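You operate a simulated robot arm through the tools that you are given. There is no shell and no other tool.

You are at the controls of a simulated robot arm. One attempt, no reset.

JOB
Change the mark plate for the one the white ticket names and ink it.
Fine: the old plate goes on the step; lock the new one in. Set down upright: mark plate.
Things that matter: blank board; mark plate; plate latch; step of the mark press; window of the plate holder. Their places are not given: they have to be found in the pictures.

It is judged by the outcome, as a careful person would: the job done as asked, and still so three seconds after it is handed in. It fails if anything else is knocked over, pushed out of place, dropped, spilled or broken.

ROBOT AND FRAMES
A 6-joint arm with a two-finger gripper, fixed in place. Base frame: the origin is at the foot of the arm, x ahead of it, y to its left, z up; the work surface is at about z = 720. Readings come in mm, degrees, newtons and seconds.
Its first joint turns from -166.0 to 166.0 degrees. Payload 2.45 kg.
The TCP is the grasp point between the finger pads, 20 mm short of the fingertips. In the tool frame z runs along the fingers and y along their closing line. Largest opening 140 mm; the body of the gripper starts 168 mm behind the TCP.
Orientation is that of the tool frame in the base frame, as a unit quaternion [w, x, y, z]. With the fingers straight down and closing along the base's y, the tool's x points along the base's -x, its y along +y and its z along -z.

CONTROLS
- The arm moves only by the tool send_rows. Its argument "series" is one flat list of numbers, 7 for each row, row after row: the shift along the tool's x, y, z in m, then the turn, a rotation vector about the tool's x, y, z in degrees, then the finger opening in m, from 0 to 0.14. In form: [tx, ty, tz, rx, ry, rz, hand, tx, ty, tz, rx, ry, rz, hand, ...]. A call has 1 to 20 rows; each row shifts and turns the commanded pose from where the row before left it, along the tool's axes as they then stand. Rows are played at 5 a second. More than 50 mm and 8.6 degrees between two rows, or a gripper value outside its range, and nothing of the call is played. A pose out of reach is approached as far as the arm can. The call stops where the force on the tool passes 90 N (or 10 N more than at its start, if that is more) or the arm is blocked; 0.2 s more then pass. The fingers move at their own pace (about 45 mm/s each) and stop on an object; they squeeze with about 24 N. The grip force told is the motor's: it shows also when the fingers shut on nothing. Time passes only in rows, and 0.2 s behind the last, so rows that do not move let the fingers close. The reply holds the time, the measured pose of the TCP, the force on the tool along the base axes, the opening and the grip force, in the units named above and with some noise, with the torque about the TCP (base axes, N m) and any sound that the robot's microphone picked up.
- Cameras (640 x 400 px; columns grow to the right, rows downward): "scene" is fixed at [47, -490.3, 1573.9]; the picture's right is [0.88, -0.47, 0.00], its down [-0.22, -0.42, -0.88] and it looks along [0.41, 0.78, -0.48] (base axes); focal length 325 px, centre (320, 200). "wrist" rides on the gripper at [78, 11, -209] in the tool frame; the picture's right is [-0.14, 0.99, 0.00], its down [-0.92, -0.13, -0.37] and it looks along [-0.37, -0.05, 0.93] (tool axes); focal length 280 px, centre (320, 200).
- camera(camera): a new picture of that camera. No time passes.
- pixel_to_xyz(camera, pixels): for up to 12 pixels [column, row] of the newest picture of that camera ("zoom" is the newest enlarged one), the place [x, y, z] in the base frame of the surface seen there, good to about 2 mm, but the place of the scene camera against the robot may be out by one fixed shift of up to 25 mm in any direction. No time passes.
- inspect(camera, box): a new picture of the part [left, top, right, bottom] of that camera's present view, enlarged. No time passes.
- hand_in(): hands the job in; it is judged then, once.

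Unless the task says otherwise, let go and move clear before handing in.

The tools are called after "Request:" by a JSON object that holds its "fn" and its "kwargs". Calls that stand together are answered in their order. send_rows: Moves the arm, as the interface text tells. Its arguments: {"type":"object","properties":{"series":{"type":"array","items":{"type":"number"}}},"required":["series"]} The other tools are called the same way: camera (camera) takes a picture; pixel_to_xyz (camera, pixels) gives the place of the surface under pixels of a picture; inspect (camera, box) takes an enlarged picture of a part of a camera's view; hand_in () hands the job in.

At the start:

```text
clock: 0.0
position: [596.7, 350.6, 1308.6]
tool_rot: [0.001, 0.0, 1.0, 0.001]
contact_force: [0.1, -0.3, -0.2]
ft_torque: [0.03, 0.02, 0.0]
gripper_width: 140.1
grasp_force: 0.1
```

scene: 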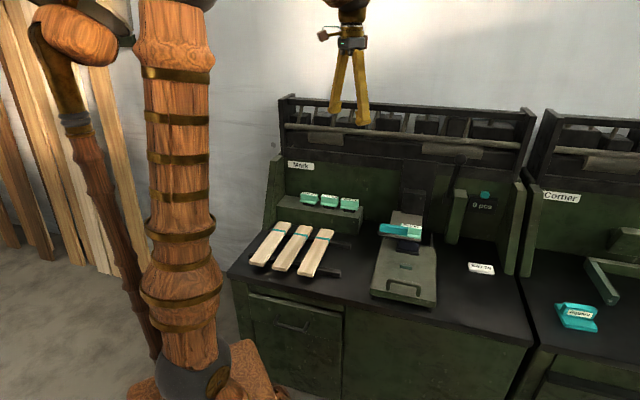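
wrist: 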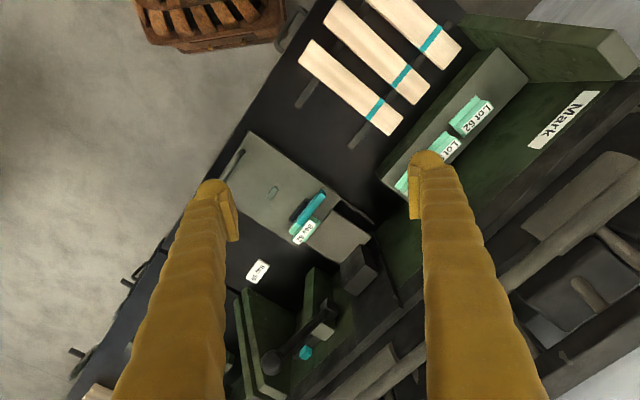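

The scene shows the mark press around (405,260), three green plates on a ledge at about (330,200), boards at (290,250), and a white ticket at (481,268). I'll enlarge these parts to read the labels.

Request:
{"fn": "inspect", "kwargs": {"camera": "scene", "box": [360, 180, 520, 310]}}

Request:
{"fn": "inspect", "kwargs": {"camera": "scene", "box": [240, 150, 400, 290]}}

Request:
{"fn": "inspect", "kwargs": {"camera": "wrist", "box": [200, 120, 400, 300]}}

Request:
{"fn": "inspect", "kwargs": {"camera": "scene", "box": [440, 240, 520, 290]}}

```text
3.08 times, centred on (440, 245) of scene
```

zoom: 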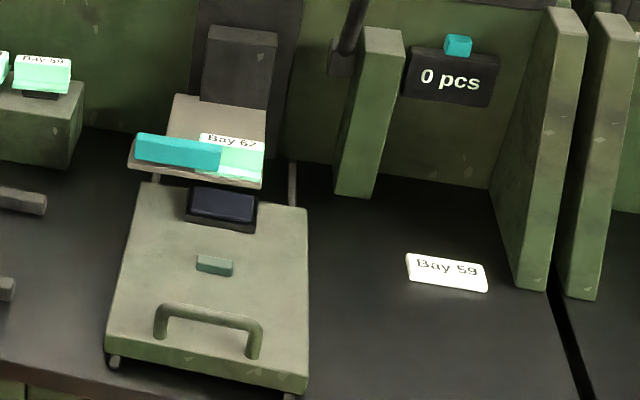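

```text
2.86 times, centred on (320, 220) of scene
```

zoom: 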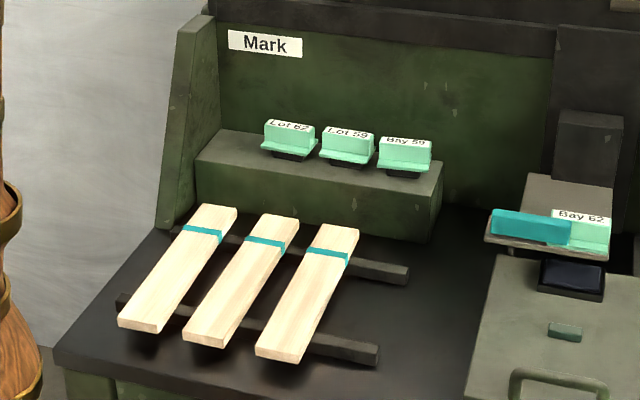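

```text
2.22 times, centred on (300, 210) of wrist
```

zoom: 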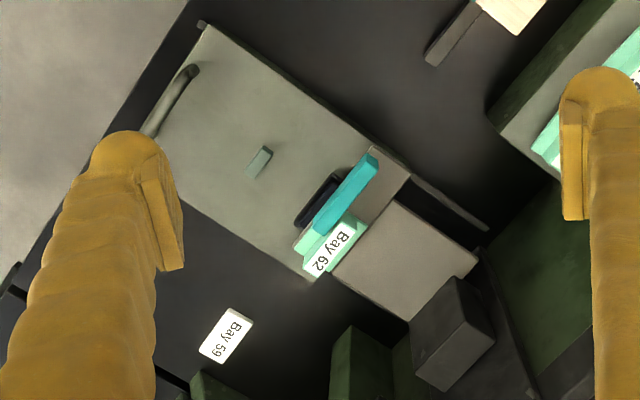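

```text
8.00 times, centred on (480, 265) of scene
```

zoom: 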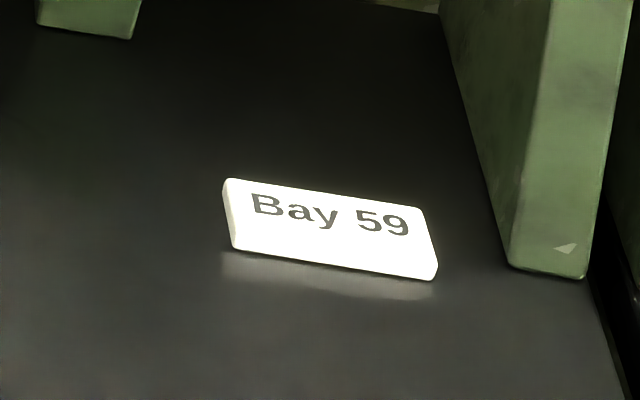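

The ticket reads "Bay 59". The holder holds "Bay 62", and the rack holds Lot 62, Lot 59 and Bay 59. I'll look at the press mechanism and the rest of the scene in more detail.

Request:
{"fn": "inspect", "kwargs": {"camera": "scene", "box": [370, 180, 450, 250]}}

Request:
{"fn": "inspect", "kwargs": {"camera": "scene", "box": [290, 180, 370, 230]}}

Request:
{"fn": "inspect", "kwargs": {"camera": "scene", "box": [500, 160, 640, 350]}}

Request:
{"fn": "inspect", "kwargs": {"camera": "scene", "box": [270, 90, 540, 250]}}

Request:
{"fn": "inspect", "kwargs": {"camera": "wrist", "box": [220, 160, 360, 260]}}

Request:
{"fn": "inspect", "kwargs": {"camera": "wrist", "box": [220, 240, 420, 400]}}

```text
5.71 times, centred on (410, 215) of scene
```

zoom: 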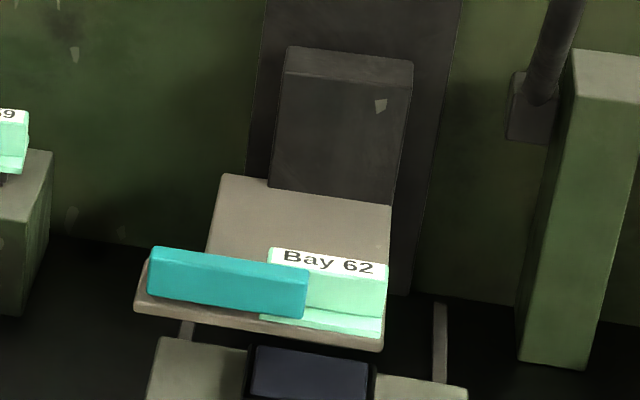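

```text
8.00 times, centred on (330, 205) of scene
```

zoom: 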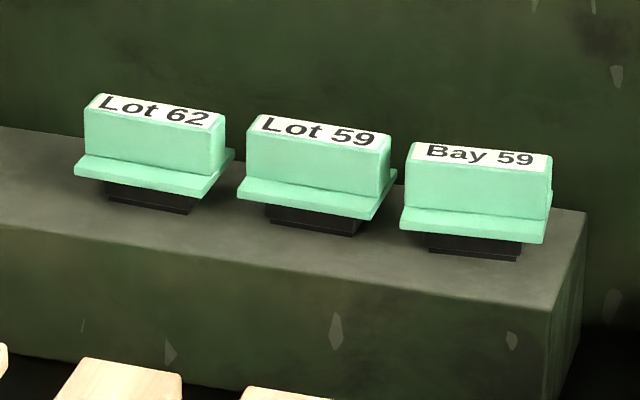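

```text
2.11 times, centred on (570, 255) of scene
```

zoom: 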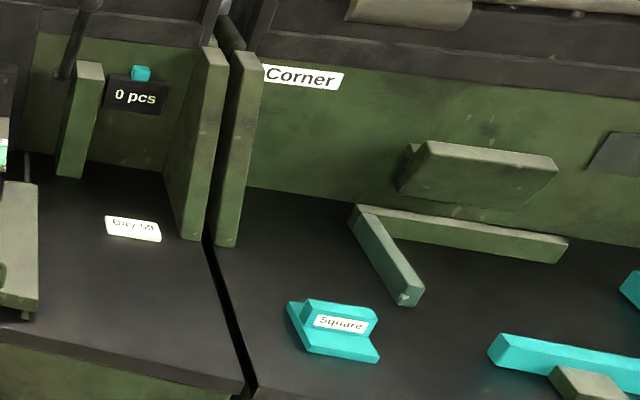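

```text
2.37 times, centred on (405, 170) of scene
```

zoom: 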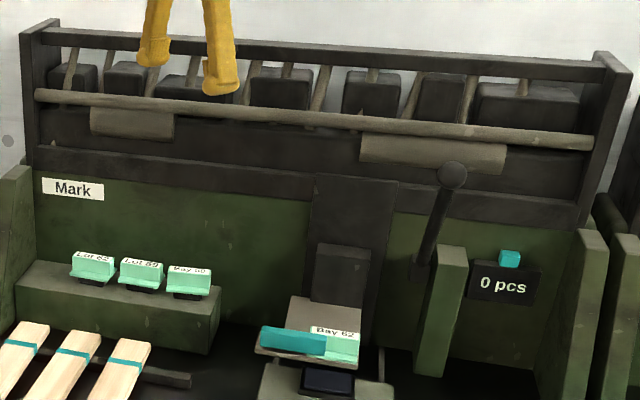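

```text
4.00 times, centred on (290, 210) of wrist
```

zoom: 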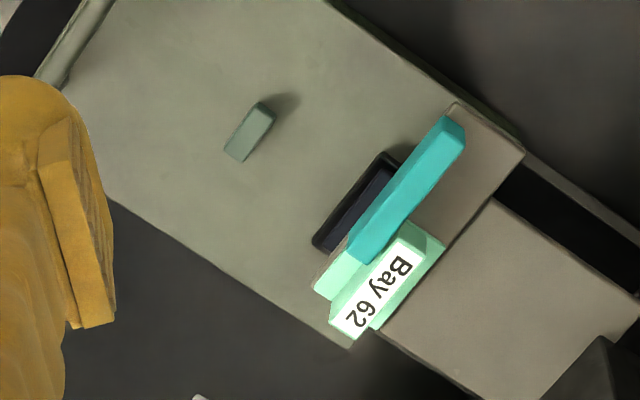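

```text
2.50 times, centred on (320, 320) of wrist
```

zoom: 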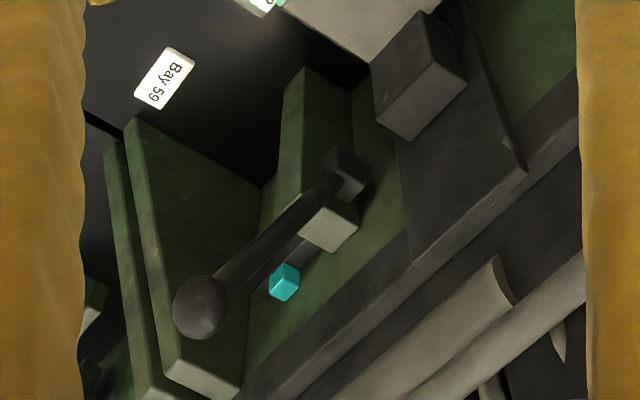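

The holder extends from a head on a column, with the turquoise latch across it. There's an ink pad on a sliding tray and a ball lever on the right. I'll measure the key points with the wrist camera.

Request:
{"fn": "inspect", "kwargs": {"camera": "wrist", "box": [220, 160, 360, 260]}}

Request:
{"fn": "pixel_to_xyz", "kwargs": {"camera": "zoom", "pixels": [[450, 135], [365, 245], [408, 270], [350, 320], [335, 280], [345, 215], [450, 195], [510, 150], [500, 270], [250, 130], [200, 250], [620, 370]]}}

Request:
{"fn": "pixel_to_xyz", "kwargs": {"camera": "wrist", "pixels": [[258, 271], [232, 163], [275, 190], [476, 118], [445, 150], [402, 180], [306, 352], [272, 362], [326, 330], [350, 90], [380, 60], [420, 30]]}}

Request:
{"fn": "pixel_to_xyz", "kwargs": {"camera": "scene", "pixels": [[409, 225], [394, 229], [403, 247], [403, 262], [404, 288], [481, 268], [310, 194], [330, 197], [350, 200], [485, 195], [455, 190], [461, 164]]}}

```text
4.00 times, centred on (290, 210) of wrist
```

zoom: 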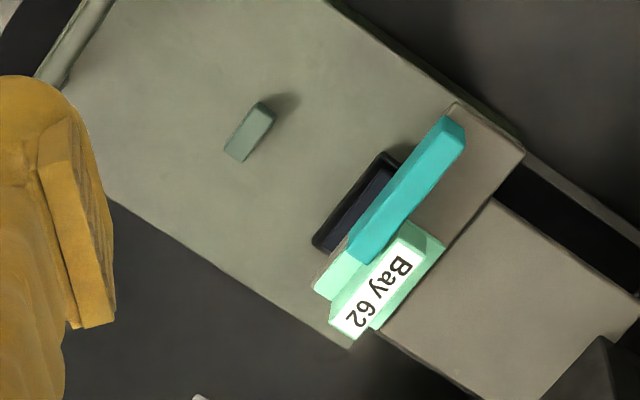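

```text
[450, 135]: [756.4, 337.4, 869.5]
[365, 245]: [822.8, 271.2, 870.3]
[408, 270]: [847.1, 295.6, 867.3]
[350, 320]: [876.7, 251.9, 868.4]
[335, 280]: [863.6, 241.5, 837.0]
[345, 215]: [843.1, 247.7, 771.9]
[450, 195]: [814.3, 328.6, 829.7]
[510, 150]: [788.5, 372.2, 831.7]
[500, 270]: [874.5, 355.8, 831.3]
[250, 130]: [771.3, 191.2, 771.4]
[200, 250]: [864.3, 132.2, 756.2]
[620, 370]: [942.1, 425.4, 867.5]
```

```text
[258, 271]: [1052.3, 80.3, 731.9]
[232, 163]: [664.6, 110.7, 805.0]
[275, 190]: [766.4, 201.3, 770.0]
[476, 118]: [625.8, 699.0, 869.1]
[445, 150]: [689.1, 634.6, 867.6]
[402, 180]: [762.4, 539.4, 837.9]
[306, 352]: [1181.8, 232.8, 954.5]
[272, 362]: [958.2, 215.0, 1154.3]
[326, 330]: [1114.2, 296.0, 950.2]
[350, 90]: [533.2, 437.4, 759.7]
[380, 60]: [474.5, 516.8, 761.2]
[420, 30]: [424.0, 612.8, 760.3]
```

```text
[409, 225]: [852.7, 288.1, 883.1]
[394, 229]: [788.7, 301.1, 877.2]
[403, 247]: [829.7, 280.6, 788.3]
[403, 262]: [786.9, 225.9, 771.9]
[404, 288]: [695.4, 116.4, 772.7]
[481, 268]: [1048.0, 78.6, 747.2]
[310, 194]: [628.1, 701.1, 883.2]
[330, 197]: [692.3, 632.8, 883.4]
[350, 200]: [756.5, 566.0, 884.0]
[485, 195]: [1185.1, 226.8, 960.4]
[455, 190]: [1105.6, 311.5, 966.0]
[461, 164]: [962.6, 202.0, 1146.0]
```

The station is turned about 45° to the base. The plates lie along (0.71,-0.71), the Bay 62 plate is near (862,273,868) and the Bay 59 plate near (753,565,869). I'll bring the wrist camera above the press, aligned with the station, for a better view.

Request:
{"fn": "send_rows", "kwargs": {"series": [-0.0253, -0.0165, 0.0261, 0, 0, 0, 0.14, -0.0253, -0.0165, 0.0261, 0, 0, 0, 0.14, -0.0253, -0.0165, 0.0261, 0, 0, 0, 0.14, -0.0253, -0.0165, 0.0261, 0, 0, 0, 0.14, -0.0253, -0.0165, 0.0261, 0, 0, 0, 0.14, -0.0253, -0.0165, 0.0261, 0, 0, 0, 0.14, -0.0253, -0.0165, 0.0261, 0, 0, 0, 0.14, -0.0253, -0.0165, 0.0261, 0, 0, 0, 0.14, 0, 0, 0, 0, 0, -7.5, 0.14, 0, 0, 0, 0, 0, -7.5, 0.14, 0, 0, 0, 0, 0, -7.5, 0.14, 0, 0, 0, 0, 0, -7.5, 0.14, 0, 0, 0, 0, 0, -7.5, 0.14, 0, 0, 0, 0, 0, -7.5, 0.14, 0, 0, 0, 0, 0, 0, 0.14]}}

Request:
{"fn": "camera", "kwargs": {"camera": "wrist"}}

Request:
{"fn": "camera", "kwargs": {"camera": "scene"}}

```text
clock: 3.2
position: [797.9, 218.2, 1099.4]
tool_rot: [0.0, -0.383, 0.924, 0.0]
contact_force: [0.4, -0.3, 0.1]
ft_torque: [0.01, -0.04, 0.01]
gripper_width: 140.1
grasp_force: 0.1
```

```text
taken
```

wrist: 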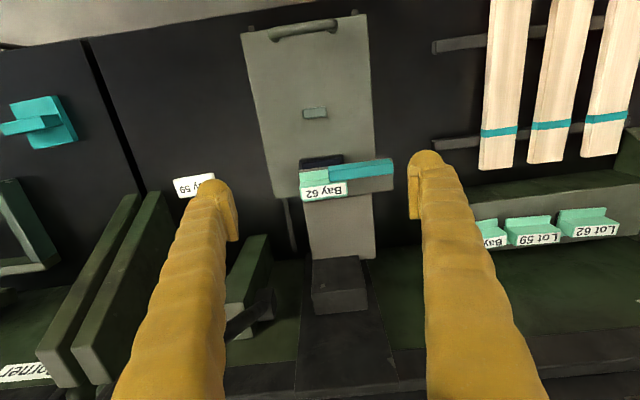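

```text
taken
```

scene: 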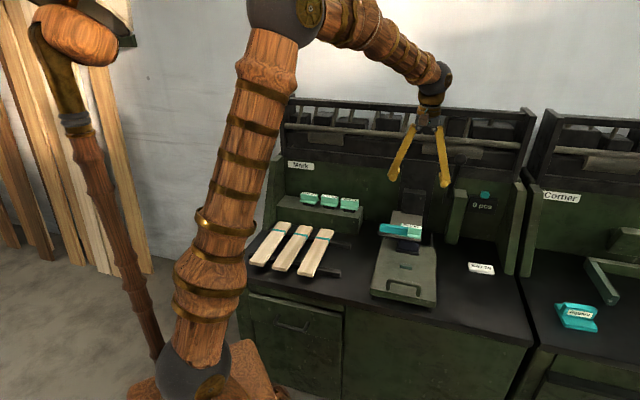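

Request:
{"fn": "inspect", "kwargs": {"camera": "wrist", "box": [230, 60, 430, 320]}}

Request:
{"fn": "inspect", "kwargs": {"camera": "wrist", "box": [280, 130, 410, 220]}}

Request:
{"fn": "pixel_to_xyz", "kwargs": {"camera": "zoom", "pixels": [[550, 145], [275, 180], [240, 190], [230, 275], [100, 290], [100, 320], [330, 310], [150, 200], [100, 150], [320, 130], [205, 150], [550, 280]]}}

Request:
{"fn": "pixel_to_xyz", "kwargs": {"camera": "wrist", "pixels": [[340, 230], [365, 220], [375, 240], [305, 215], [320, 245], [340, 285], [315, 113], [300, 30], [330, 25], [250, 50], [365, 60], [270, 190]]}}

```text
1.54 times, centred on (330, 190) of wrist
```

zoom: 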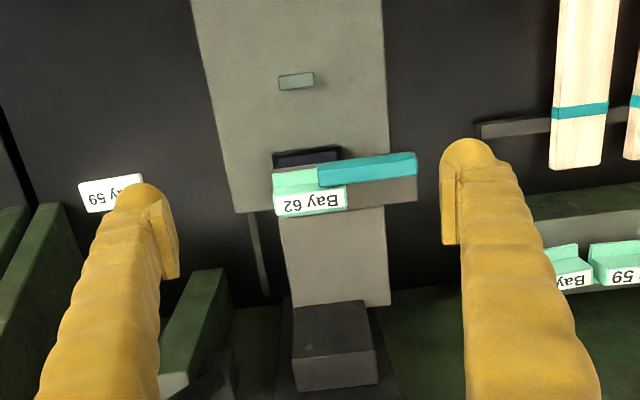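

```text
4.44 times, centred on (345, 175) of wrist
```

zoom: 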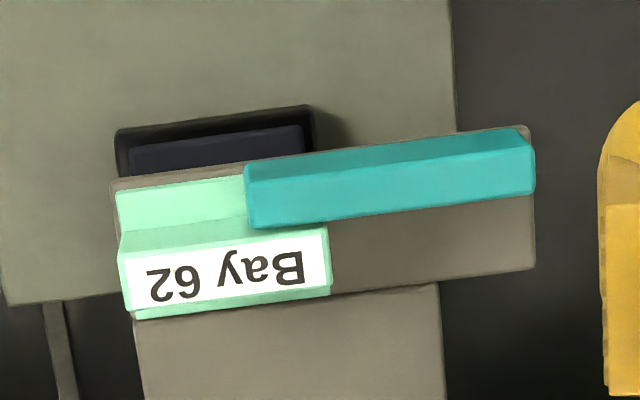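

```text
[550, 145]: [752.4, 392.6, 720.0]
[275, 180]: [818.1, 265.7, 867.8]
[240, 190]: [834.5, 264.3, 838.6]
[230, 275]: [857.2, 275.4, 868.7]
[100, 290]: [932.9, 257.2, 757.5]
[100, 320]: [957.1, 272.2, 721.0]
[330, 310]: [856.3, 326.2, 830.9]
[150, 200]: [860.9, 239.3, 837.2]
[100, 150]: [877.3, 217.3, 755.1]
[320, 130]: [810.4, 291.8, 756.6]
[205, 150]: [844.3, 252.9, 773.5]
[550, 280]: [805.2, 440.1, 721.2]
```

```text
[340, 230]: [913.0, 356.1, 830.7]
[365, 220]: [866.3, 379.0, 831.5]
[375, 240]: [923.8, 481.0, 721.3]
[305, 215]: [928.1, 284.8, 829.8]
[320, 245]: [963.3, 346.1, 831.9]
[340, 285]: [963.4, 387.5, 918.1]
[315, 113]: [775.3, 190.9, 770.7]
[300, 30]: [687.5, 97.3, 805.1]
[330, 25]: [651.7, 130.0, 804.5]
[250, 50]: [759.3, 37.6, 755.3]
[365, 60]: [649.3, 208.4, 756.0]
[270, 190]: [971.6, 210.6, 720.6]
```

The station axes are clear now. The plate centre is at about s=411, t=800 (s to the right, t to the back), the latch bar is at t≈768, and the pad at z≈773 seems to lie under the holder. I'll go lower for a closer look at the latch, plate and pad.

Request:
{"fn": "send_rows", "kwargs": {"series": [0.007, 0, 0.035, 0, 0, 0, 0.14, 0.007, 0, 0.035, 0, 0, 0, 0.14, 0.007, 0, 0.035, 0, 0, 0, 0.14, 0.007, 0, 0.035, 0, 0, 0, 0.14, 0, 0, 0, 0, 0, 0, 0.14]}}

Request:
{"fn": "camera", "kwargs": {"camera": "wrist"}}

Request:
{"fn": "inspect", "kwargs": {"camera": "wrist", "box": [260, 130, 440, 250]}}

```text
clock: 4.4
position: [778.6, 200.2, 958.8]
tool_rot: [-0.001, -0.383, 0.924, 0.0]
contact_force: [-0.3, -0.7, -0.1]
ft_torque: [-0.01, -0.02, -0.02]
gripper_width: 139.9
grasp_force: 0.1
```

```text
taken
```

wrist: 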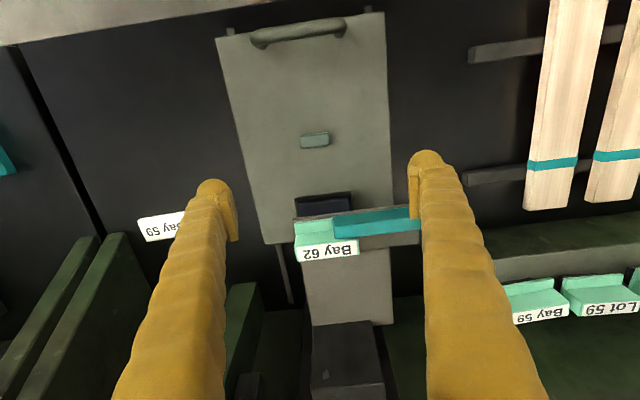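

```text
3.33 times, centred on (350, 190) of wrist
```

zoom: 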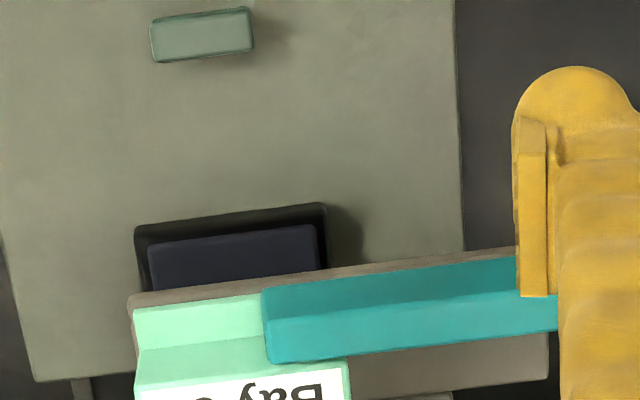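

The latch bar spans from about (333,225) leftward past the right-hand finger, and the pad shows at (323,203). I'll measure the edges precisely.

Request:
{"fn": "pixel_to_xyz", "kwargs": {"camera": "zoom", "pixels": [[270, 345], [268, 300], [500, 340], [500, 275], [140, 320], [255, 305], [145, 350], [200, 365], [155, 250], [310, 235], [230, 240], [132, 300]]}}

Request:
{"fn": "pixel_to_xyz", "kwargs": {"camera": "wrist", "pixels": [[298, 256], [356, 252], [300, 246], [355, 242], [218, 40], [382, 15], [265, 242], [390, 190], [302, 140], [327, 140], [315, 130], [325, 250]]}}

Request:
{"fn": "pixel_to_xyz", "kwargs": {"camera": "wrist", "pixels": [[350, 340], [375, 320], [310, 330], [380, 370], [320, 390], [310, 270], [390, 260], [510, 290], [560, 285], [515, 320], [565, 312], [530, 302]]}}

```text
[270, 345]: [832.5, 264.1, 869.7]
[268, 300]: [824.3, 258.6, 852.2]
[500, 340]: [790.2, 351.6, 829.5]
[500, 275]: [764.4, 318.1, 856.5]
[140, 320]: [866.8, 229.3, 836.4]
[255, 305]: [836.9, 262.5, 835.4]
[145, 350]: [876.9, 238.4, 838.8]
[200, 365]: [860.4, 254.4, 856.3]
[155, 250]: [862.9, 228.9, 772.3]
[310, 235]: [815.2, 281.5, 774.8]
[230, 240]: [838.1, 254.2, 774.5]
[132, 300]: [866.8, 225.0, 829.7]
```

```text
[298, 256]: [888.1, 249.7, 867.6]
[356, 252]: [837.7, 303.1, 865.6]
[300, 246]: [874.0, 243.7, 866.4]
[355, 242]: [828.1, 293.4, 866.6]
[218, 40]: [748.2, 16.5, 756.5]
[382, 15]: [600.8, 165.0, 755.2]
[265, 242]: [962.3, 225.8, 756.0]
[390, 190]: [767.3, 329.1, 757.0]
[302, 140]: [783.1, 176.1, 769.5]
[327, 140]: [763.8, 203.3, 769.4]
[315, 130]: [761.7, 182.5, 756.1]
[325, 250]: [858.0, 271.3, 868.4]
```

```text
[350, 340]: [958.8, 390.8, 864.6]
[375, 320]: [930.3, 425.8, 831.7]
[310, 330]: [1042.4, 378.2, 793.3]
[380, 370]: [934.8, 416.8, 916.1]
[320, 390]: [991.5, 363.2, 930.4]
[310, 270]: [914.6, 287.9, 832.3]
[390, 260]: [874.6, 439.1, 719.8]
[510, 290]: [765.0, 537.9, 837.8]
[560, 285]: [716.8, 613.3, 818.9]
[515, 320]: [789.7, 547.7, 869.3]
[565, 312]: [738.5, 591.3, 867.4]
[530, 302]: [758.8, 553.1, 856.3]
```

Station coordinates so far:
- Plate block: s 377–450, t 789–808, top z 868.
- Flange: top z 838.
- Latch: s about 290–402, t 764–777.
- Pad: under the plate at z 774.

Next I'll look at the step for a free spot.

Request:
{"fn": "send_rows", "kwargs": {"series": [-0.0108, 0.0349, -0.0101, 0, 0, 0, 0.14, -0.0108, 0.0349, -0.0101, 0, 0, 0, 0.14, -0.0108, 0.0349, -0.0101, 0, 0, 0, 0.14, -0.0108, 0.0349, -0.0101, 0, 0, 0, 0.14, -0.0108, 0.0349, -0.0101, 0, 0, 0, 0.14, -0.0108, 0.0349, -0.0101, 0, 0, 0, 0.14, -0.0108, 0.0349, -0.0101, 0, 0, 0, 0.14, -0.0108, 0.0349, -0.0101, 0, 0, 0, 0.14, -0.0108, 0.0349, -0.0101, 0, 0, 0, 0.14, -0.0108, 0.0349, -0.0101, 0, 0, 0, 0.14, 0, 0, 0, 0, 0, 0, 0.14]}}

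Request:
{"fn": "camera", "kwargs": {"camera": "wrist"}}

Request:
{"fn": "inspect", "kwargs": {"camera": "wrist", "box": [210, 150, 450, 300]}}

Request:
{"fn": "inspect", "kwargs": {"camera": "scene", "box": [430, 100, 530, 210]}}

```text
clock: 6.8
position: [610.5, 521.2, 1061.2]
tool_rot: [0.0, -0.383, 0.924, 0.0]
contact_force: [0.8, 0.7, 0.4]
ft_torque: [-0.03, 0.0, 0.02]
gripper_width: 139.9
grasp_force: 0.1
```

```text
taken
```

wrist: 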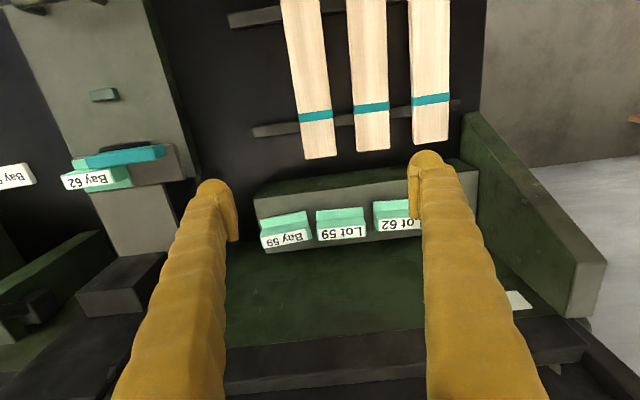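

```text
2.67 times, centred on (330, 225) of wrist
```

zoom: 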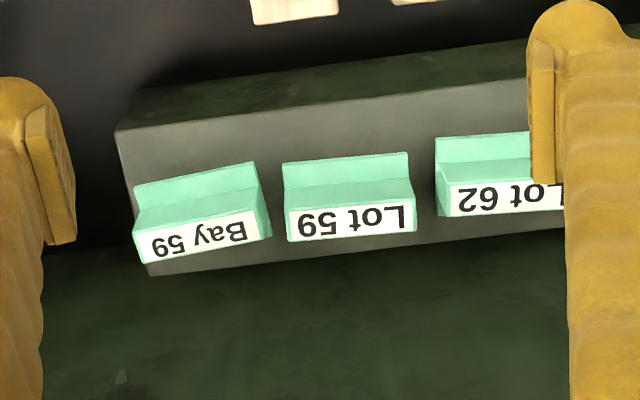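

```text
3.64 times, centred on (480, 155) of scene
```

zoom: 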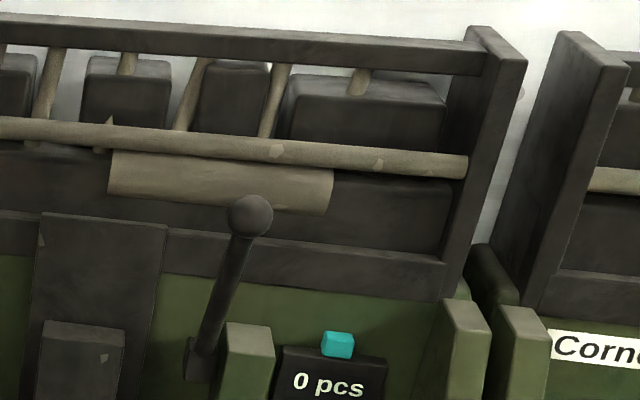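

The step shows three plates, with Bay 59 slightly turned and a gap on the far (left) end near (440,190). I'll measure the plates and step edges.

Request:
{"fn": "pixel_to_xyz", "kwargs": {"camera": "zoom", "pixels": [[145, 248], [262, 225], [135, 195], [252, 170], [140, 235], [255, 205], [290, 225], [412, 218], [290, 172], [405, 158], [130, 135], [510, 85]]}}

Request:
{"fn": "pixel_to_xyz", "kwargs": {"camera": "wrist", "pixels": [[470, 172], [475, 215], [258, 203], [270, 250], [390, 235], [470, 190], [476, 200], [300, 190], [400, 190], [440, 180], [265, 225], [320, 245]]}}

Request:
{"fn": "pixel_to_xyz", "kwargs": {"camera": "scene", "pixels": [[301, 186], [296, 200], [290, 205], [283, 207], [293, 193], [498, 159], [489, 185], [485, 200], [361, 208], [355, 225], [498, 150], [493, 200]]}}

```text
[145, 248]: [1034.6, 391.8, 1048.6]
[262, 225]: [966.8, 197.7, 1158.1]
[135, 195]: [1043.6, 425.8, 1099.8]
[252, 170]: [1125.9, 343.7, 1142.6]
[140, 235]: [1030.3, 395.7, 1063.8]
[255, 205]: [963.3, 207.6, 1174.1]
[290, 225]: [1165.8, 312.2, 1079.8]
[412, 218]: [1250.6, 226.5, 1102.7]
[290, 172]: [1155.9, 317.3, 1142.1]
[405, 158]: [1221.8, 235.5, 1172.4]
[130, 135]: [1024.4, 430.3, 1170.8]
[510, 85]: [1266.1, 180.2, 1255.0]
```

```text
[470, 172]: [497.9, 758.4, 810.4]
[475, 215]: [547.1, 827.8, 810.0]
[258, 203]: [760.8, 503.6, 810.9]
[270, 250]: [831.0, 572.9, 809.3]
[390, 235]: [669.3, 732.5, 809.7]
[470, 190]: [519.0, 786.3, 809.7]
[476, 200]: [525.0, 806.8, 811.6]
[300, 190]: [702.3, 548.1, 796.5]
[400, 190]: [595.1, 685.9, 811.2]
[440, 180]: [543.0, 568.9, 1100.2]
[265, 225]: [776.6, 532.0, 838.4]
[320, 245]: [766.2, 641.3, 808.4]
```

```text
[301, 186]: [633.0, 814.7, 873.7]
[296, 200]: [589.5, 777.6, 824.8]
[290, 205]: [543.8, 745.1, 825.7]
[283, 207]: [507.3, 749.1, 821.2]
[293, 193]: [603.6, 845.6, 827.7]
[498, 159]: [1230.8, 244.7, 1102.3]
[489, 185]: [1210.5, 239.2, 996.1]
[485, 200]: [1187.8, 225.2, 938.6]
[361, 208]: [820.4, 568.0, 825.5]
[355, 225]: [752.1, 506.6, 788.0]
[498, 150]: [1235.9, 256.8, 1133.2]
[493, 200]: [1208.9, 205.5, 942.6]
```

The zoom had been retaken on the scene camera, so those plate readings weren't of the plates. I'll redo the plate measurements on the wrist view.

Request:
{"fn": "inspect", "kwargs": {"camera": "wrist", "box": [210, 150, 450, 300]}}

Request:
{"fn": "pixel_to_xyz", "kwargs": {"camera": "zoom", "pixels": [[145, 248], [262, 225], [137, 193], [252, 168], [140, 225], [255, 203], [292, 228], [410, 220], [288, 172], [405, 160], [445, 210], [440, 145]]}}

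Request:
{"fn": "pixel_to_xyz", "kwargs": {"camera": "wrist", "pixels": [[470, 120], [520, 175], [575, 250], [605, 265], [480, 140], [540, 250], [500, 240], [300, 280], [480, 345], [330, 310], [300, 350], [520, 320]]}}

```text
2.67 times, centred on (330, 225) of wrist
```

zoom: 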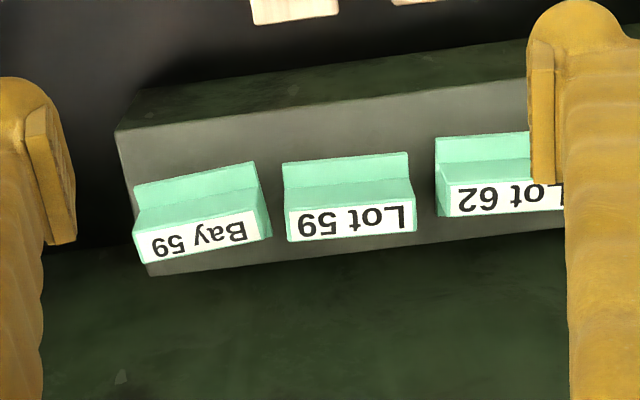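

```text
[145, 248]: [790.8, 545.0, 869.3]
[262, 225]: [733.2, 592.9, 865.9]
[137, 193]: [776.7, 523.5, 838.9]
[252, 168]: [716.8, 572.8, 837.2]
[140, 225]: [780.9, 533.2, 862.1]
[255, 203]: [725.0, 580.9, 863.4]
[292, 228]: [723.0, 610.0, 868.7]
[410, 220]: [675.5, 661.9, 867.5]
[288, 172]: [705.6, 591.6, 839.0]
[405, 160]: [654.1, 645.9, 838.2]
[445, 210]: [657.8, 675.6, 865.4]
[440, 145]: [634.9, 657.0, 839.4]
```

```text
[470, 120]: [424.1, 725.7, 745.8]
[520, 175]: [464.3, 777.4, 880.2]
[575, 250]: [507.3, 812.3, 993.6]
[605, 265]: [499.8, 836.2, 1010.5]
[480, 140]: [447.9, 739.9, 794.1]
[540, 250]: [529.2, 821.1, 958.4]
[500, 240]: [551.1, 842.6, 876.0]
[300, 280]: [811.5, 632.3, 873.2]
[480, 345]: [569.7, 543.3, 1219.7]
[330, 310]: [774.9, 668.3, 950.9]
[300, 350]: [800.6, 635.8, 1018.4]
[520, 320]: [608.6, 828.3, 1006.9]
```

Bay 59 is turned about 5° from the station axis. Its centre is near (757,562), it stands on the step top at z=810, and the step is free from s≈-200 to -90. Next I'll measure the lever in the scene camera and move over the latch for a close look.

Request:
{"fn": "pixel_to_xyz", "kwargs": {"camera": "scene", "pixels": [[461, 159], [453.8, 178.3], [450, 188], [446, 197], [447, 203], [463, 192], [455, 172], [440, 199], [485, 195], [461, 155]]}}

Request:
{"fn": "send_rows", "kwargs": {"series": [0.005, -0.0305, 0.0, 0, 0, 0, 0.14, 0.005, -0.0305, 0.0, 0, 0, 0, 0.14, 0.005, -0.0305, 0.0, 0, 0, 0, 0.14, 0.005, -0.0305, 0.0, 0, 0, 0, 0.14, 0.005, -0.0305, 0.01, 0, 0, 0, 0.14, 0.005, -0.0305, 0.02, 0, 0, 0, 0.14, 0.0, -0.0305, 0.03, 0, 0, 0, 0.14, 0.0, -0.0305, 0.03, 0, 0, 0, 0.14, 0, -0.0305, 0.03, 0, 0, 0, 0.14, 0, 0, 0.02, 0, 0, 0, 0.14, 0, 0, 0, 0, 0, 0, 0.14]}}

Request:
{"fn": "camera", "kwargs": {"camera": "wrist"}}

Request:
{"fn": "inspect", "kwargs": {"camera": "wrist", "box": [230, 110, 420, 260]}}

```text
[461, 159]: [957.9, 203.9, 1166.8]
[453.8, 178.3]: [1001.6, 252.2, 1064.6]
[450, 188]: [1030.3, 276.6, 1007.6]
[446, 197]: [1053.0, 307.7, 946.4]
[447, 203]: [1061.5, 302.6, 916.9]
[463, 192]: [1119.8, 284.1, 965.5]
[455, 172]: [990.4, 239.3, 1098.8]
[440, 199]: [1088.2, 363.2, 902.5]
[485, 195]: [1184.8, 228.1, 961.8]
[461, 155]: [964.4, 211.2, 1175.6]
```

```text
clock: 9.2
position: [782.6, 305.8, 921.6]
tool_rot: [0.0, -0.384, 0.924, 0.0]
contact_force: [-0.4, 0.3, 0.6]
ft_torque: [0.01, 0.0, 0.01]
gripper_width: 140.0
grasp_force: 0.2
```

```text
taken
```

wrist: 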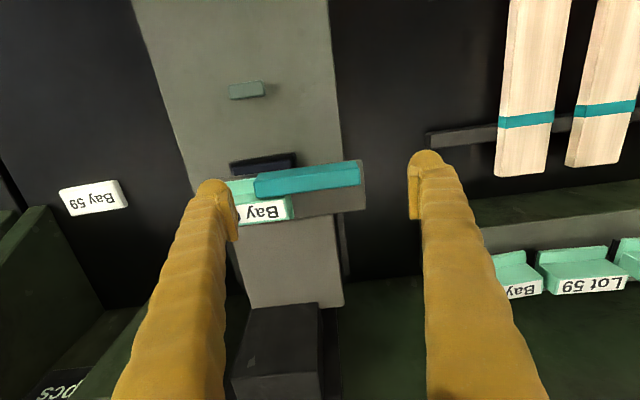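

```text
2.67 times, centred on (325, 185) of wrist
```

zoom: 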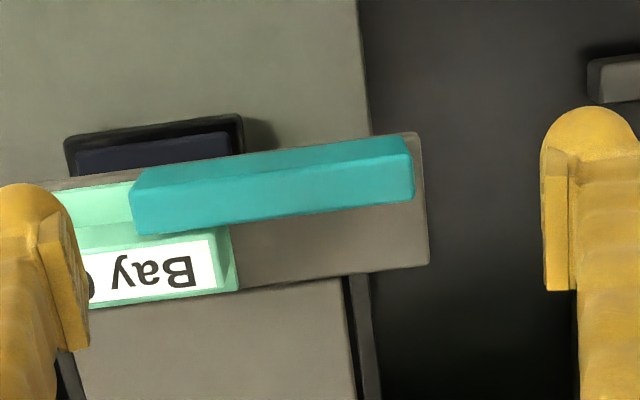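

The lever lies in the plane s≈530, with its pivot near (t 965, z 910) and its ball near (t 830, z 1145). The latch bar runs s≈296–402 with no visible pivot. I'll turn the tool 90° so the fingers close across the latch, then check.

Request:
{"fn": "send_rows", "kwargs": {"series": [0, 0, 0, 0, 0, 7.5, 0.14, 0, 0, 0, 0, 0, 7.5, 0.14, 0, 0, 0, 0, 0, 7.5, 0.14, 0, 0, 0, 0, 0, 7.5, 0.12, 0, 0, 0, 0, 0, 7.5, 0.11, 0, 0, 0, 0, 0, 7.5, 0.1, 0, 0, 0, 0, 0, 7.5, 0.09, 0, 0, 0, 0, 0, 7.5, 0.08, 0, 0, 0, 0, 0, 7.5, 0.07, 0, 0, 0, 0, 0, 7.5, 0.07, 0, 0, 0, 0, 0, 7.5, 0.07, 0, 0, 0, 0, 0, 7.5, 0.07, 0, 0, 0, 0, 0, 0, 0.07]}}

Request:
{"fn": "camera", "kwargs": {"camera": "wrist"}}

Request:
{"fn": "inspect", "kwargs": {"camera": "wrist", "box": [230, 100, 440, 300]}}

Request:
{"fn": "camera", "kwargs": {"camera": "scene"}}

```text
clock: 12.0
position: [781.6, 307.7, 920.4]
tool_rot: [-0.001, 0.384, 0.924, 0.001]
contact_force: [0.4, 0.8, 0.3]
ft_torque: [-0.03, -0.01, -0.04]
gripper_width: 69.9
grasp_force: 0.0
```

```text
taken
```

wrist: 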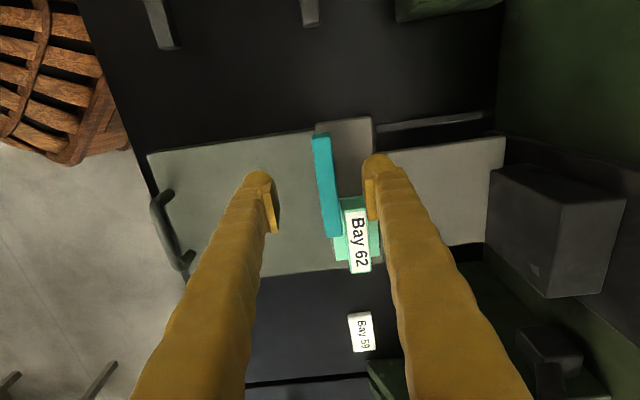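

```text
2.00 times, centred on (335, 200) of wrist
```

zoom: 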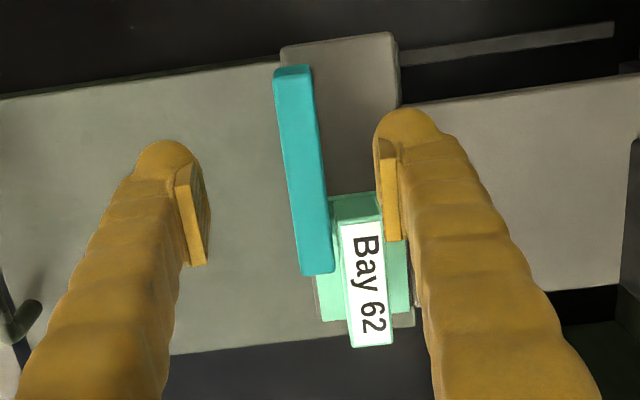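

```text
taken
```

scene: 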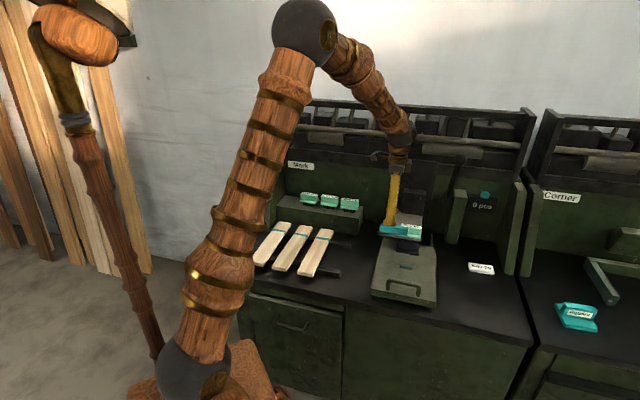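

The fingers straddle the latch line and the latch shows from (318,135) to (335,235). I'll measure its corners and the plate block from this angle.

Request:
{"fn": "inspect", "kwargs": {"camera": "wrist", "box": [280, 110, 400, 285]}}

Request:
{"fn": "pixel_to_xyz", "kwargs": {"camera": "zoom", "pixels": [[195, 50], [235, 52], [240, 275], [285, 275], [300, 240], [340, 250], [300, 330], [350, 330], [310, 360], [370, 360], [395, 310], [280, 310]]}}

```text
2.29 times, centred on (340, 198) of wrist
```

zoom: 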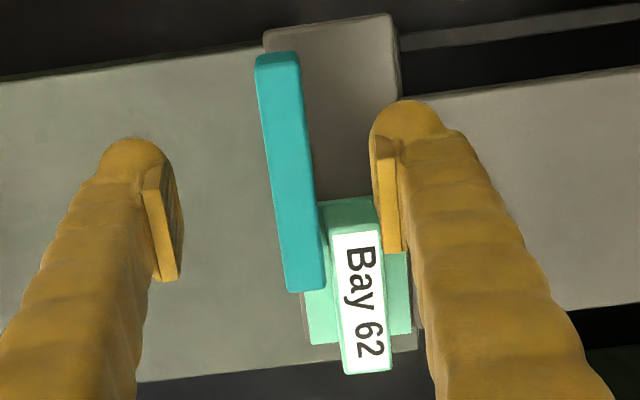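

```text
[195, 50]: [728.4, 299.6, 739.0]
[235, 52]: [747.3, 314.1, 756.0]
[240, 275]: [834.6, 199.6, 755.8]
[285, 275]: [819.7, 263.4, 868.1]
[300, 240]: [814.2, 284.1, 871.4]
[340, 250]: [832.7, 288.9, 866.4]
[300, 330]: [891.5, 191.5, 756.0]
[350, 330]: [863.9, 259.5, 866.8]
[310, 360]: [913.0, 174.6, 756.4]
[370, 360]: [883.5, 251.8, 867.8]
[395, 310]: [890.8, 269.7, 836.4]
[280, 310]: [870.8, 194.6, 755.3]
```

Request:
{"fn": "pixel_to_xyz", "kwargs": {"camera": "zoom", "pixels": [[262, 68], [294, 64], [290, 285], [320, 282], [280, 180], [308, 175], [337, 230], [375, 226], [345, 368], [388, 364], [408, 328], [312, 338]]}}

Request:
{"fn": "pixel_to_xyz", "kwargs": {"camera": "zoom", "pixels": [[325, 205], [370, 198], [345, 210], [390, 40], [275, 40], [400, 90], [412, 348], [388, 262], [316, 160], [345, 120], [330, 374], [380, 395]]}}

```text
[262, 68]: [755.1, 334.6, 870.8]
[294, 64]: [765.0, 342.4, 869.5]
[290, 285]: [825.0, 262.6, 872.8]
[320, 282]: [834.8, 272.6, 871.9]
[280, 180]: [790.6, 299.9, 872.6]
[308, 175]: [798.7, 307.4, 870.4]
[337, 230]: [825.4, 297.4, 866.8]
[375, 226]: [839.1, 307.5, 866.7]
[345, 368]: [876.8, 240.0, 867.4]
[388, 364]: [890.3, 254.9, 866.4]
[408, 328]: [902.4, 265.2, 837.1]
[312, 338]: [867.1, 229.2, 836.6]
```

```text
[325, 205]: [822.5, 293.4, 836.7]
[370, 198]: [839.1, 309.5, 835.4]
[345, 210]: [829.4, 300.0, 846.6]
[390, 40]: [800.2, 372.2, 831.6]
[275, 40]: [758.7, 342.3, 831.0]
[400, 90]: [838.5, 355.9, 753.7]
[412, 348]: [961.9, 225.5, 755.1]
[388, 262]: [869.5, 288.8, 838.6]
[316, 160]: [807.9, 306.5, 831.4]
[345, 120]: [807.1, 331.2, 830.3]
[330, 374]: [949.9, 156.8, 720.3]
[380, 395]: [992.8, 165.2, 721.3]
```

The latch is about 18 mm wide, centred at t≈775, with its top at z 871. The block is centred at (s 412, t 800). I'll lower the open fingers around the latch's free middle (s≈335), clear of the holder floor at z 831, and close gently on it.

Request:
{"fn": "send_rows", "kwargs": {"series": [0, 0.005, 0.02, 0, 0, 0, 0.07, 0, 0, 0.02, 0, 0, 0, 0.07, 0, 0, 0.015, 0, 0, 0, 0.07, 0, 0, 0.008, 0, 0, 0, 0.07, 0, 0, 0, 0, 0, 0, 0.07]}}

Request:
{"fn": "camera", "kwargs": {"camera": "wrist"}}

```text
clock: 13.2
position: [784.3, 310.5, 857.5]
tool_rot: [0.0, 0.383, 0.924, 0.0]
contact_force: [-0.2, -0.8, 0.6]
ft_torque: [0.05, -0.03, -0.05]
gripper_width: 70.0
grasp_force: 0.0
```

```text
taken
```

wrist: 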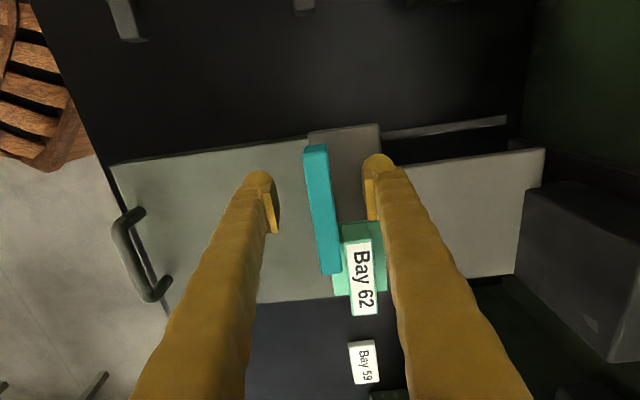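

Clear on both sides with no contact. I'll close the fingers on the latch.

Request:
{"fn": "send_rows", "kwargs": {"series": [0, 0, 0, 0, 0, 0, 0.05, 0, 0, 0, 0, 0, 0, 0.03, 0, 0, 0, 0, 0, 0, 0.02, 0, 0, 0, 0, 0, 0, 0.01, 0, 0, 0, 0, 0, 0, 0.01, 0, 0, 0, 0, 0, 0, 0.01]}}

Request:
{"fn": "camera", "kwargs": {"camera": "wrist"}}

```text
clock: 14.6
position: [786.6, 310.6, 858.2]
tool_rot: [0.001, 0.382, 0.924, 0.001]
contact_force: [19.0, 19.0, -7.6]
ft_torque: [0.2, -0.16, -0.03]
gripper_width: 18.3
grasp_force: 43.3
```

```text
taken
```

wrist: 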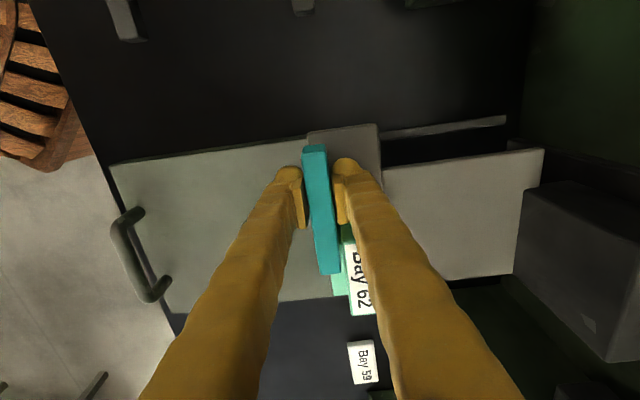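

The latch is gripped at 18.3 mm, but the force of about 27 N along +t shows I'm slightly off-centre. The latch doesn't give in t, so it likely slides. I'll shift slightly toward -t to relax it.

Request:
{"fn": "send_rows", "kwargs": {"series": [0, -0.001, 0, 0, 0, 0, 0.01, 0, -0.001, 0, 0, 0, 0, 0.01, 0, 0, 0, 0, 0, 0, 0.01]}}

```text
clock: 15.4
position: [785.1, 310.9, 857.3]
tool_rot: [0.0, 0.382, 0.924, 0.002]
contact_force: [48.0, 49.7, -11.9]
ft_torque: [0.65, -0.21, 0.0]
gripper_width: 18.0
grasp_force: 43.6
```

Moving -t increased the force to about 69 N, so I need to go the other way. I'll shift back +3.3 mm in t.

Request:
{"fn": "send_rows", "kwargs": {"series": [0, 0.0015, 0, 0, 0, 0, 0.01, 0, 0.0018, 0, 0, 0, 0, 0.01, 0, 0, 0, 0, 0, 0, 0.01]}}

```text
clock: 16.2
position: [786.5, 311.2, 857.9]
tool_rot: [0.0, 0.383, 0.924, 0.0]
contact_force: [18.7, 25.5, 9.0]
ft_torque: [0.29, -0.12, 0.02]
gripper_width: 18.1
grasp_force: 43.4
```

Request:
{"fn": "send_rows", "kwargs": {"series": [0, 0.0012, 0, 0, 0, 0, 0.01, 0, 0.0012, 0, 0, 0, 0, 0.01, 0, 0, 0, 0, 0, 0, 0.01]}}

```text
clock: 17.0
position: [785.5, 311.0, 856.5]
tool_rot: [-0.002, 0.383, 0.924, -0.002]
contact_force: [-22.6, -24.7, 7.6]
ft_torque: [-0.35, 0.16, -0.02]
gripper_width: 17.8
grasp_force: 43.4
```

Request:
{"fn": "send_rows", "kwargs": {"series": [0, -0.0011, 0, 0, 0, 0, 0.01, 0, 0, 0, 0, 0, 0, 0.01]}}

```text
clock: 17.6
position: [785.3, 312.1, 857.3]
tool_rot: [-0.002, 0.384, 0.924, -0.002]
contact_force: [-30.2, -30.6, -11.0]
ft_torque: [-0.28, 0.23, 0.01]
gripper_width: 18.2
grasp_force: 43.7
```

The force readings lag, so I'll hold still a moment to see where they settle.

Request:
{"fn": "send_rows", "kwargs": {"series": [0, 0, 0, 0, 0, 0, 0.01, 0, 0, 0, 0, 0, 0, 0.01, 0, 0, 0, 0, 0, 0, 0.01]}}

```text
clock: 18.4
position: [785.8, 311.4, 857.0]
tool_rot: [-0.001, 0.383, 0.924, 0.0]
contact_force: [-43.1, -41.3, -20.3]
ft_torque: [-0.27, 0.43, -0.02]
gripper_width: 18.0
grasp_force: 43.5
```

The controller integrates the offset: the commanded t is about 2 mm past the latch's fixed centre (775.8). I'll correct by -2.0 mm and hold.

Request:
{"fn": "send_rows", "kwargs": {"series": [0, -0.002, 0, 0, 0, 0, 0.01, 0, 0, 0, 0, 0, 0, 0.01, 0, 0, 0, 0, 0, 0, 0.01, 0, 0, 0, 0, 0, 0, 0.01]}}

```text
clock: 19.4
position: [785.0, 311.6, 858.7]
tool_rot: [0.0, 0.382, 0.924, 0.001]
contact_force: [-15.9, -15.0, -29.0]
ft_torque: [-0.08, 0.11, 0.0]
gripper_width: 17.9
grasp_force: 43.6
```

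The t force is relaxing. I'll try sliding the latch to the left (-s, tool +x) by a few millimetres.

Request:
{"fn": "send_rows", "kwargs": {"series": [0.002, 0, 0, 0, 0, 0, 0.01, 0.002, 0, 0, 0, 0, 0, 0.01, 0.002, 0, 0, 0, 0, 0, 0.01, 0, 0, 0, 0, 0, 0, 0.01]}}

Request:
{"fn": "camera", "kwargs": {"camera": "wrist"}}

```text
clock: 20.4
position: [780.7, 316.4, 858.9]
tool_rot: [0.0, 0.382, 0.924, 0.001]
contact_force: [-2.1, -2.8, -29.2]
ft_torque: [-0.04, -0.03, 0.01]
gripper_width: 18.0
grasp_force: 42.8
```

```text
taken
```

wrist: 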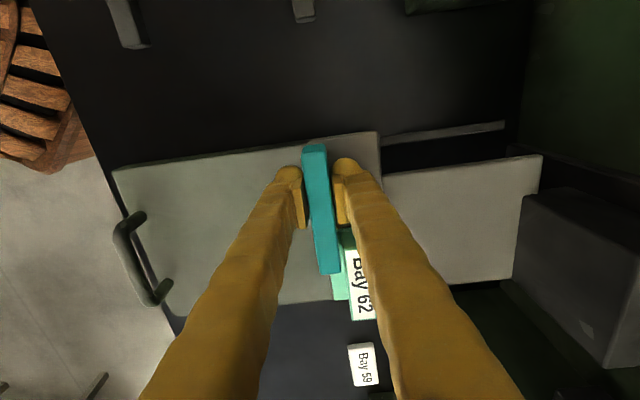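

The latch slides: the plate moved down in the picture relative to the bar, and the sideways force is small. I'll continue sliding left about 28 mm.

Request:
{"fn": "send_rows", "kwargs": {"series": [0.004, 0, 0, 0, 0, 0, 0.01, 0.004, 0, 0, 0, 0, 0, 0.01, 0.004, 0, 0, 0, 0, 0, 0.01, 0.004, 0, 0, 0, 0, 0, 0.01, 0.004, 0, 0, 0, 0, 0, 0.01, 0.004, 0, 0, 0, 0, 0, 0.01, 0, 0, 0, 0, 0, 0, 0.01]}}

Request:
{"fn": "camera", "kwargs": {"camera": "wrist"}}

```text
clock: 22.0
position: [763.8, 332.2, 857.5]
tool_rot: [0.0, 0.382, 0.924, 0.001]
contact_force: [6.7, 6.4, 7.9]
ft_torque: [0.04, -0.11, 0.03]
gripper_width: 17.9
grasp_force: 42.8
```

```text
taken
```

wrist: 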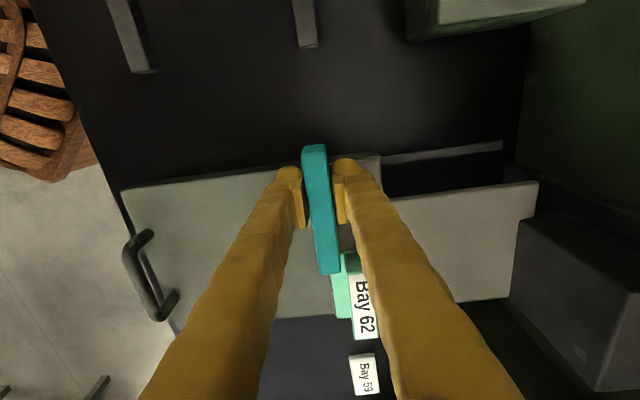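

The latch has moved about 30 mm and its end is near s≈370. I'll continue in small steps until it's clear of the flange or reaches its end stop.

Request:
{"fn": "send_rows", "kwargs": {"series": [0.003, 0, 0, 0, 0, 0, 0.01, 0.003, 0, 0, 0, 0, 0, 0.01, 0.003, 0, 0, 0, 0, 0, 0.01, 0, 0, 0, 0, 0, 0, 0.01]}}

```text
clock: 23.0
position: [757.7, 338.7, 857.6]
tool_rot: [0.001, 0.383, 0.924, 0.0]
contact_force: [23.6, 23.0, 3.4]
ft_torque: [0.21, -0.26, -0.01]
gripper_width: 17.9
grasp_force: 43.1
```

Request:
{"fn": "send_rows", "kwargs": {"series": [0.003, 0.0006, 0, 0, 0, 0, 0.01, 0.003, 0, 0, 0, 0, 0, 0.01, 0.003, 0, 0, 0, 0, 0, 0.01, 0, 0, 0, 0, 0, 0, 0.01]}}

Request:
{"fn": "camera", "kwargs": {"camera": "wrist"}}

Request:
{"fn": "inspect", "kwargs": {"camera": "scene", "box": [360, 190, 450, 260]}}

```text
clock: 24.0
position: [752.9, 344.4, 857.2]
tool_rot: [0.0, 0.383, 0.924, 0.0]
contact_force: [39.9, -14.7, 5.2]
ft_torque: [-0.19, -0.43, -0.04]
gripper_width: 18.3
grasp_force: 43.5
```

```text
taken
```

wrist: 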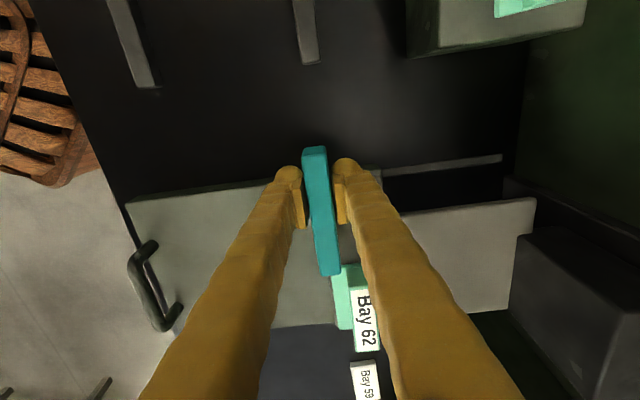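

```text
5.71 times, centred on (405, 225) of scene
```

zoom: 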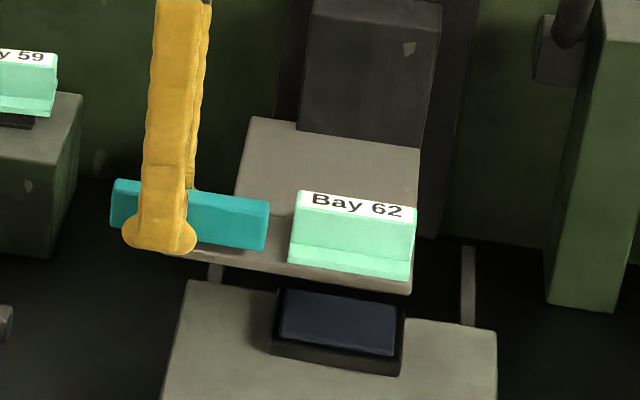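

The latch reached its end stop after about 46 mm of travel (39 N along s), and the scene shows it clear of the Bay 62 plate. I'll relax the pull, open, and lift off.

Request:
{"fn": "send_rows", "kwargs": {"series": [-0.002, 0, 0, 0, 0, 0, 0.01, 0, 0, 0, 0, 0, 0, 0.01, 0, 0, 0, 0, 0, 0, 0.03, 0, 0, 0, 0, 0, 0, 0.06, 0, 0, 0, 0, 0, 0, 0.06, 0, 0, -0.02, 0, 0, 0, 0.06, 0, 0, -0.025, 0, 0, 0, 0.06, 0, 0, -0.025, 0, 0, 0, 0.06, 0, 0, 0, 0, 0, 0, 0.06]}}

Request:
{"fn": "camera", "kwargs": {"camera": "wrist"}}

```text
clock: 26.0
position: [754.8, 344.7, 927.1]
tool_rot: [0.0, 0.383, 0.924, 0.0]
contact_force: [0.0, -1.2, -0.5]
ft_torque: [-0.02, -0.01, 0.02]
gripper_width: 59.9
grasp_force: 0.0
```

```text
taken
```

wrist: 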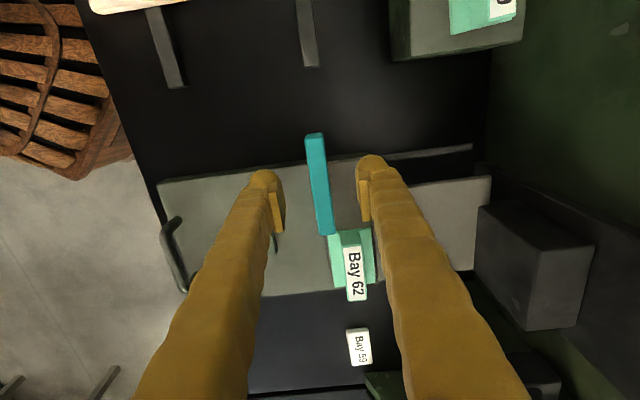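

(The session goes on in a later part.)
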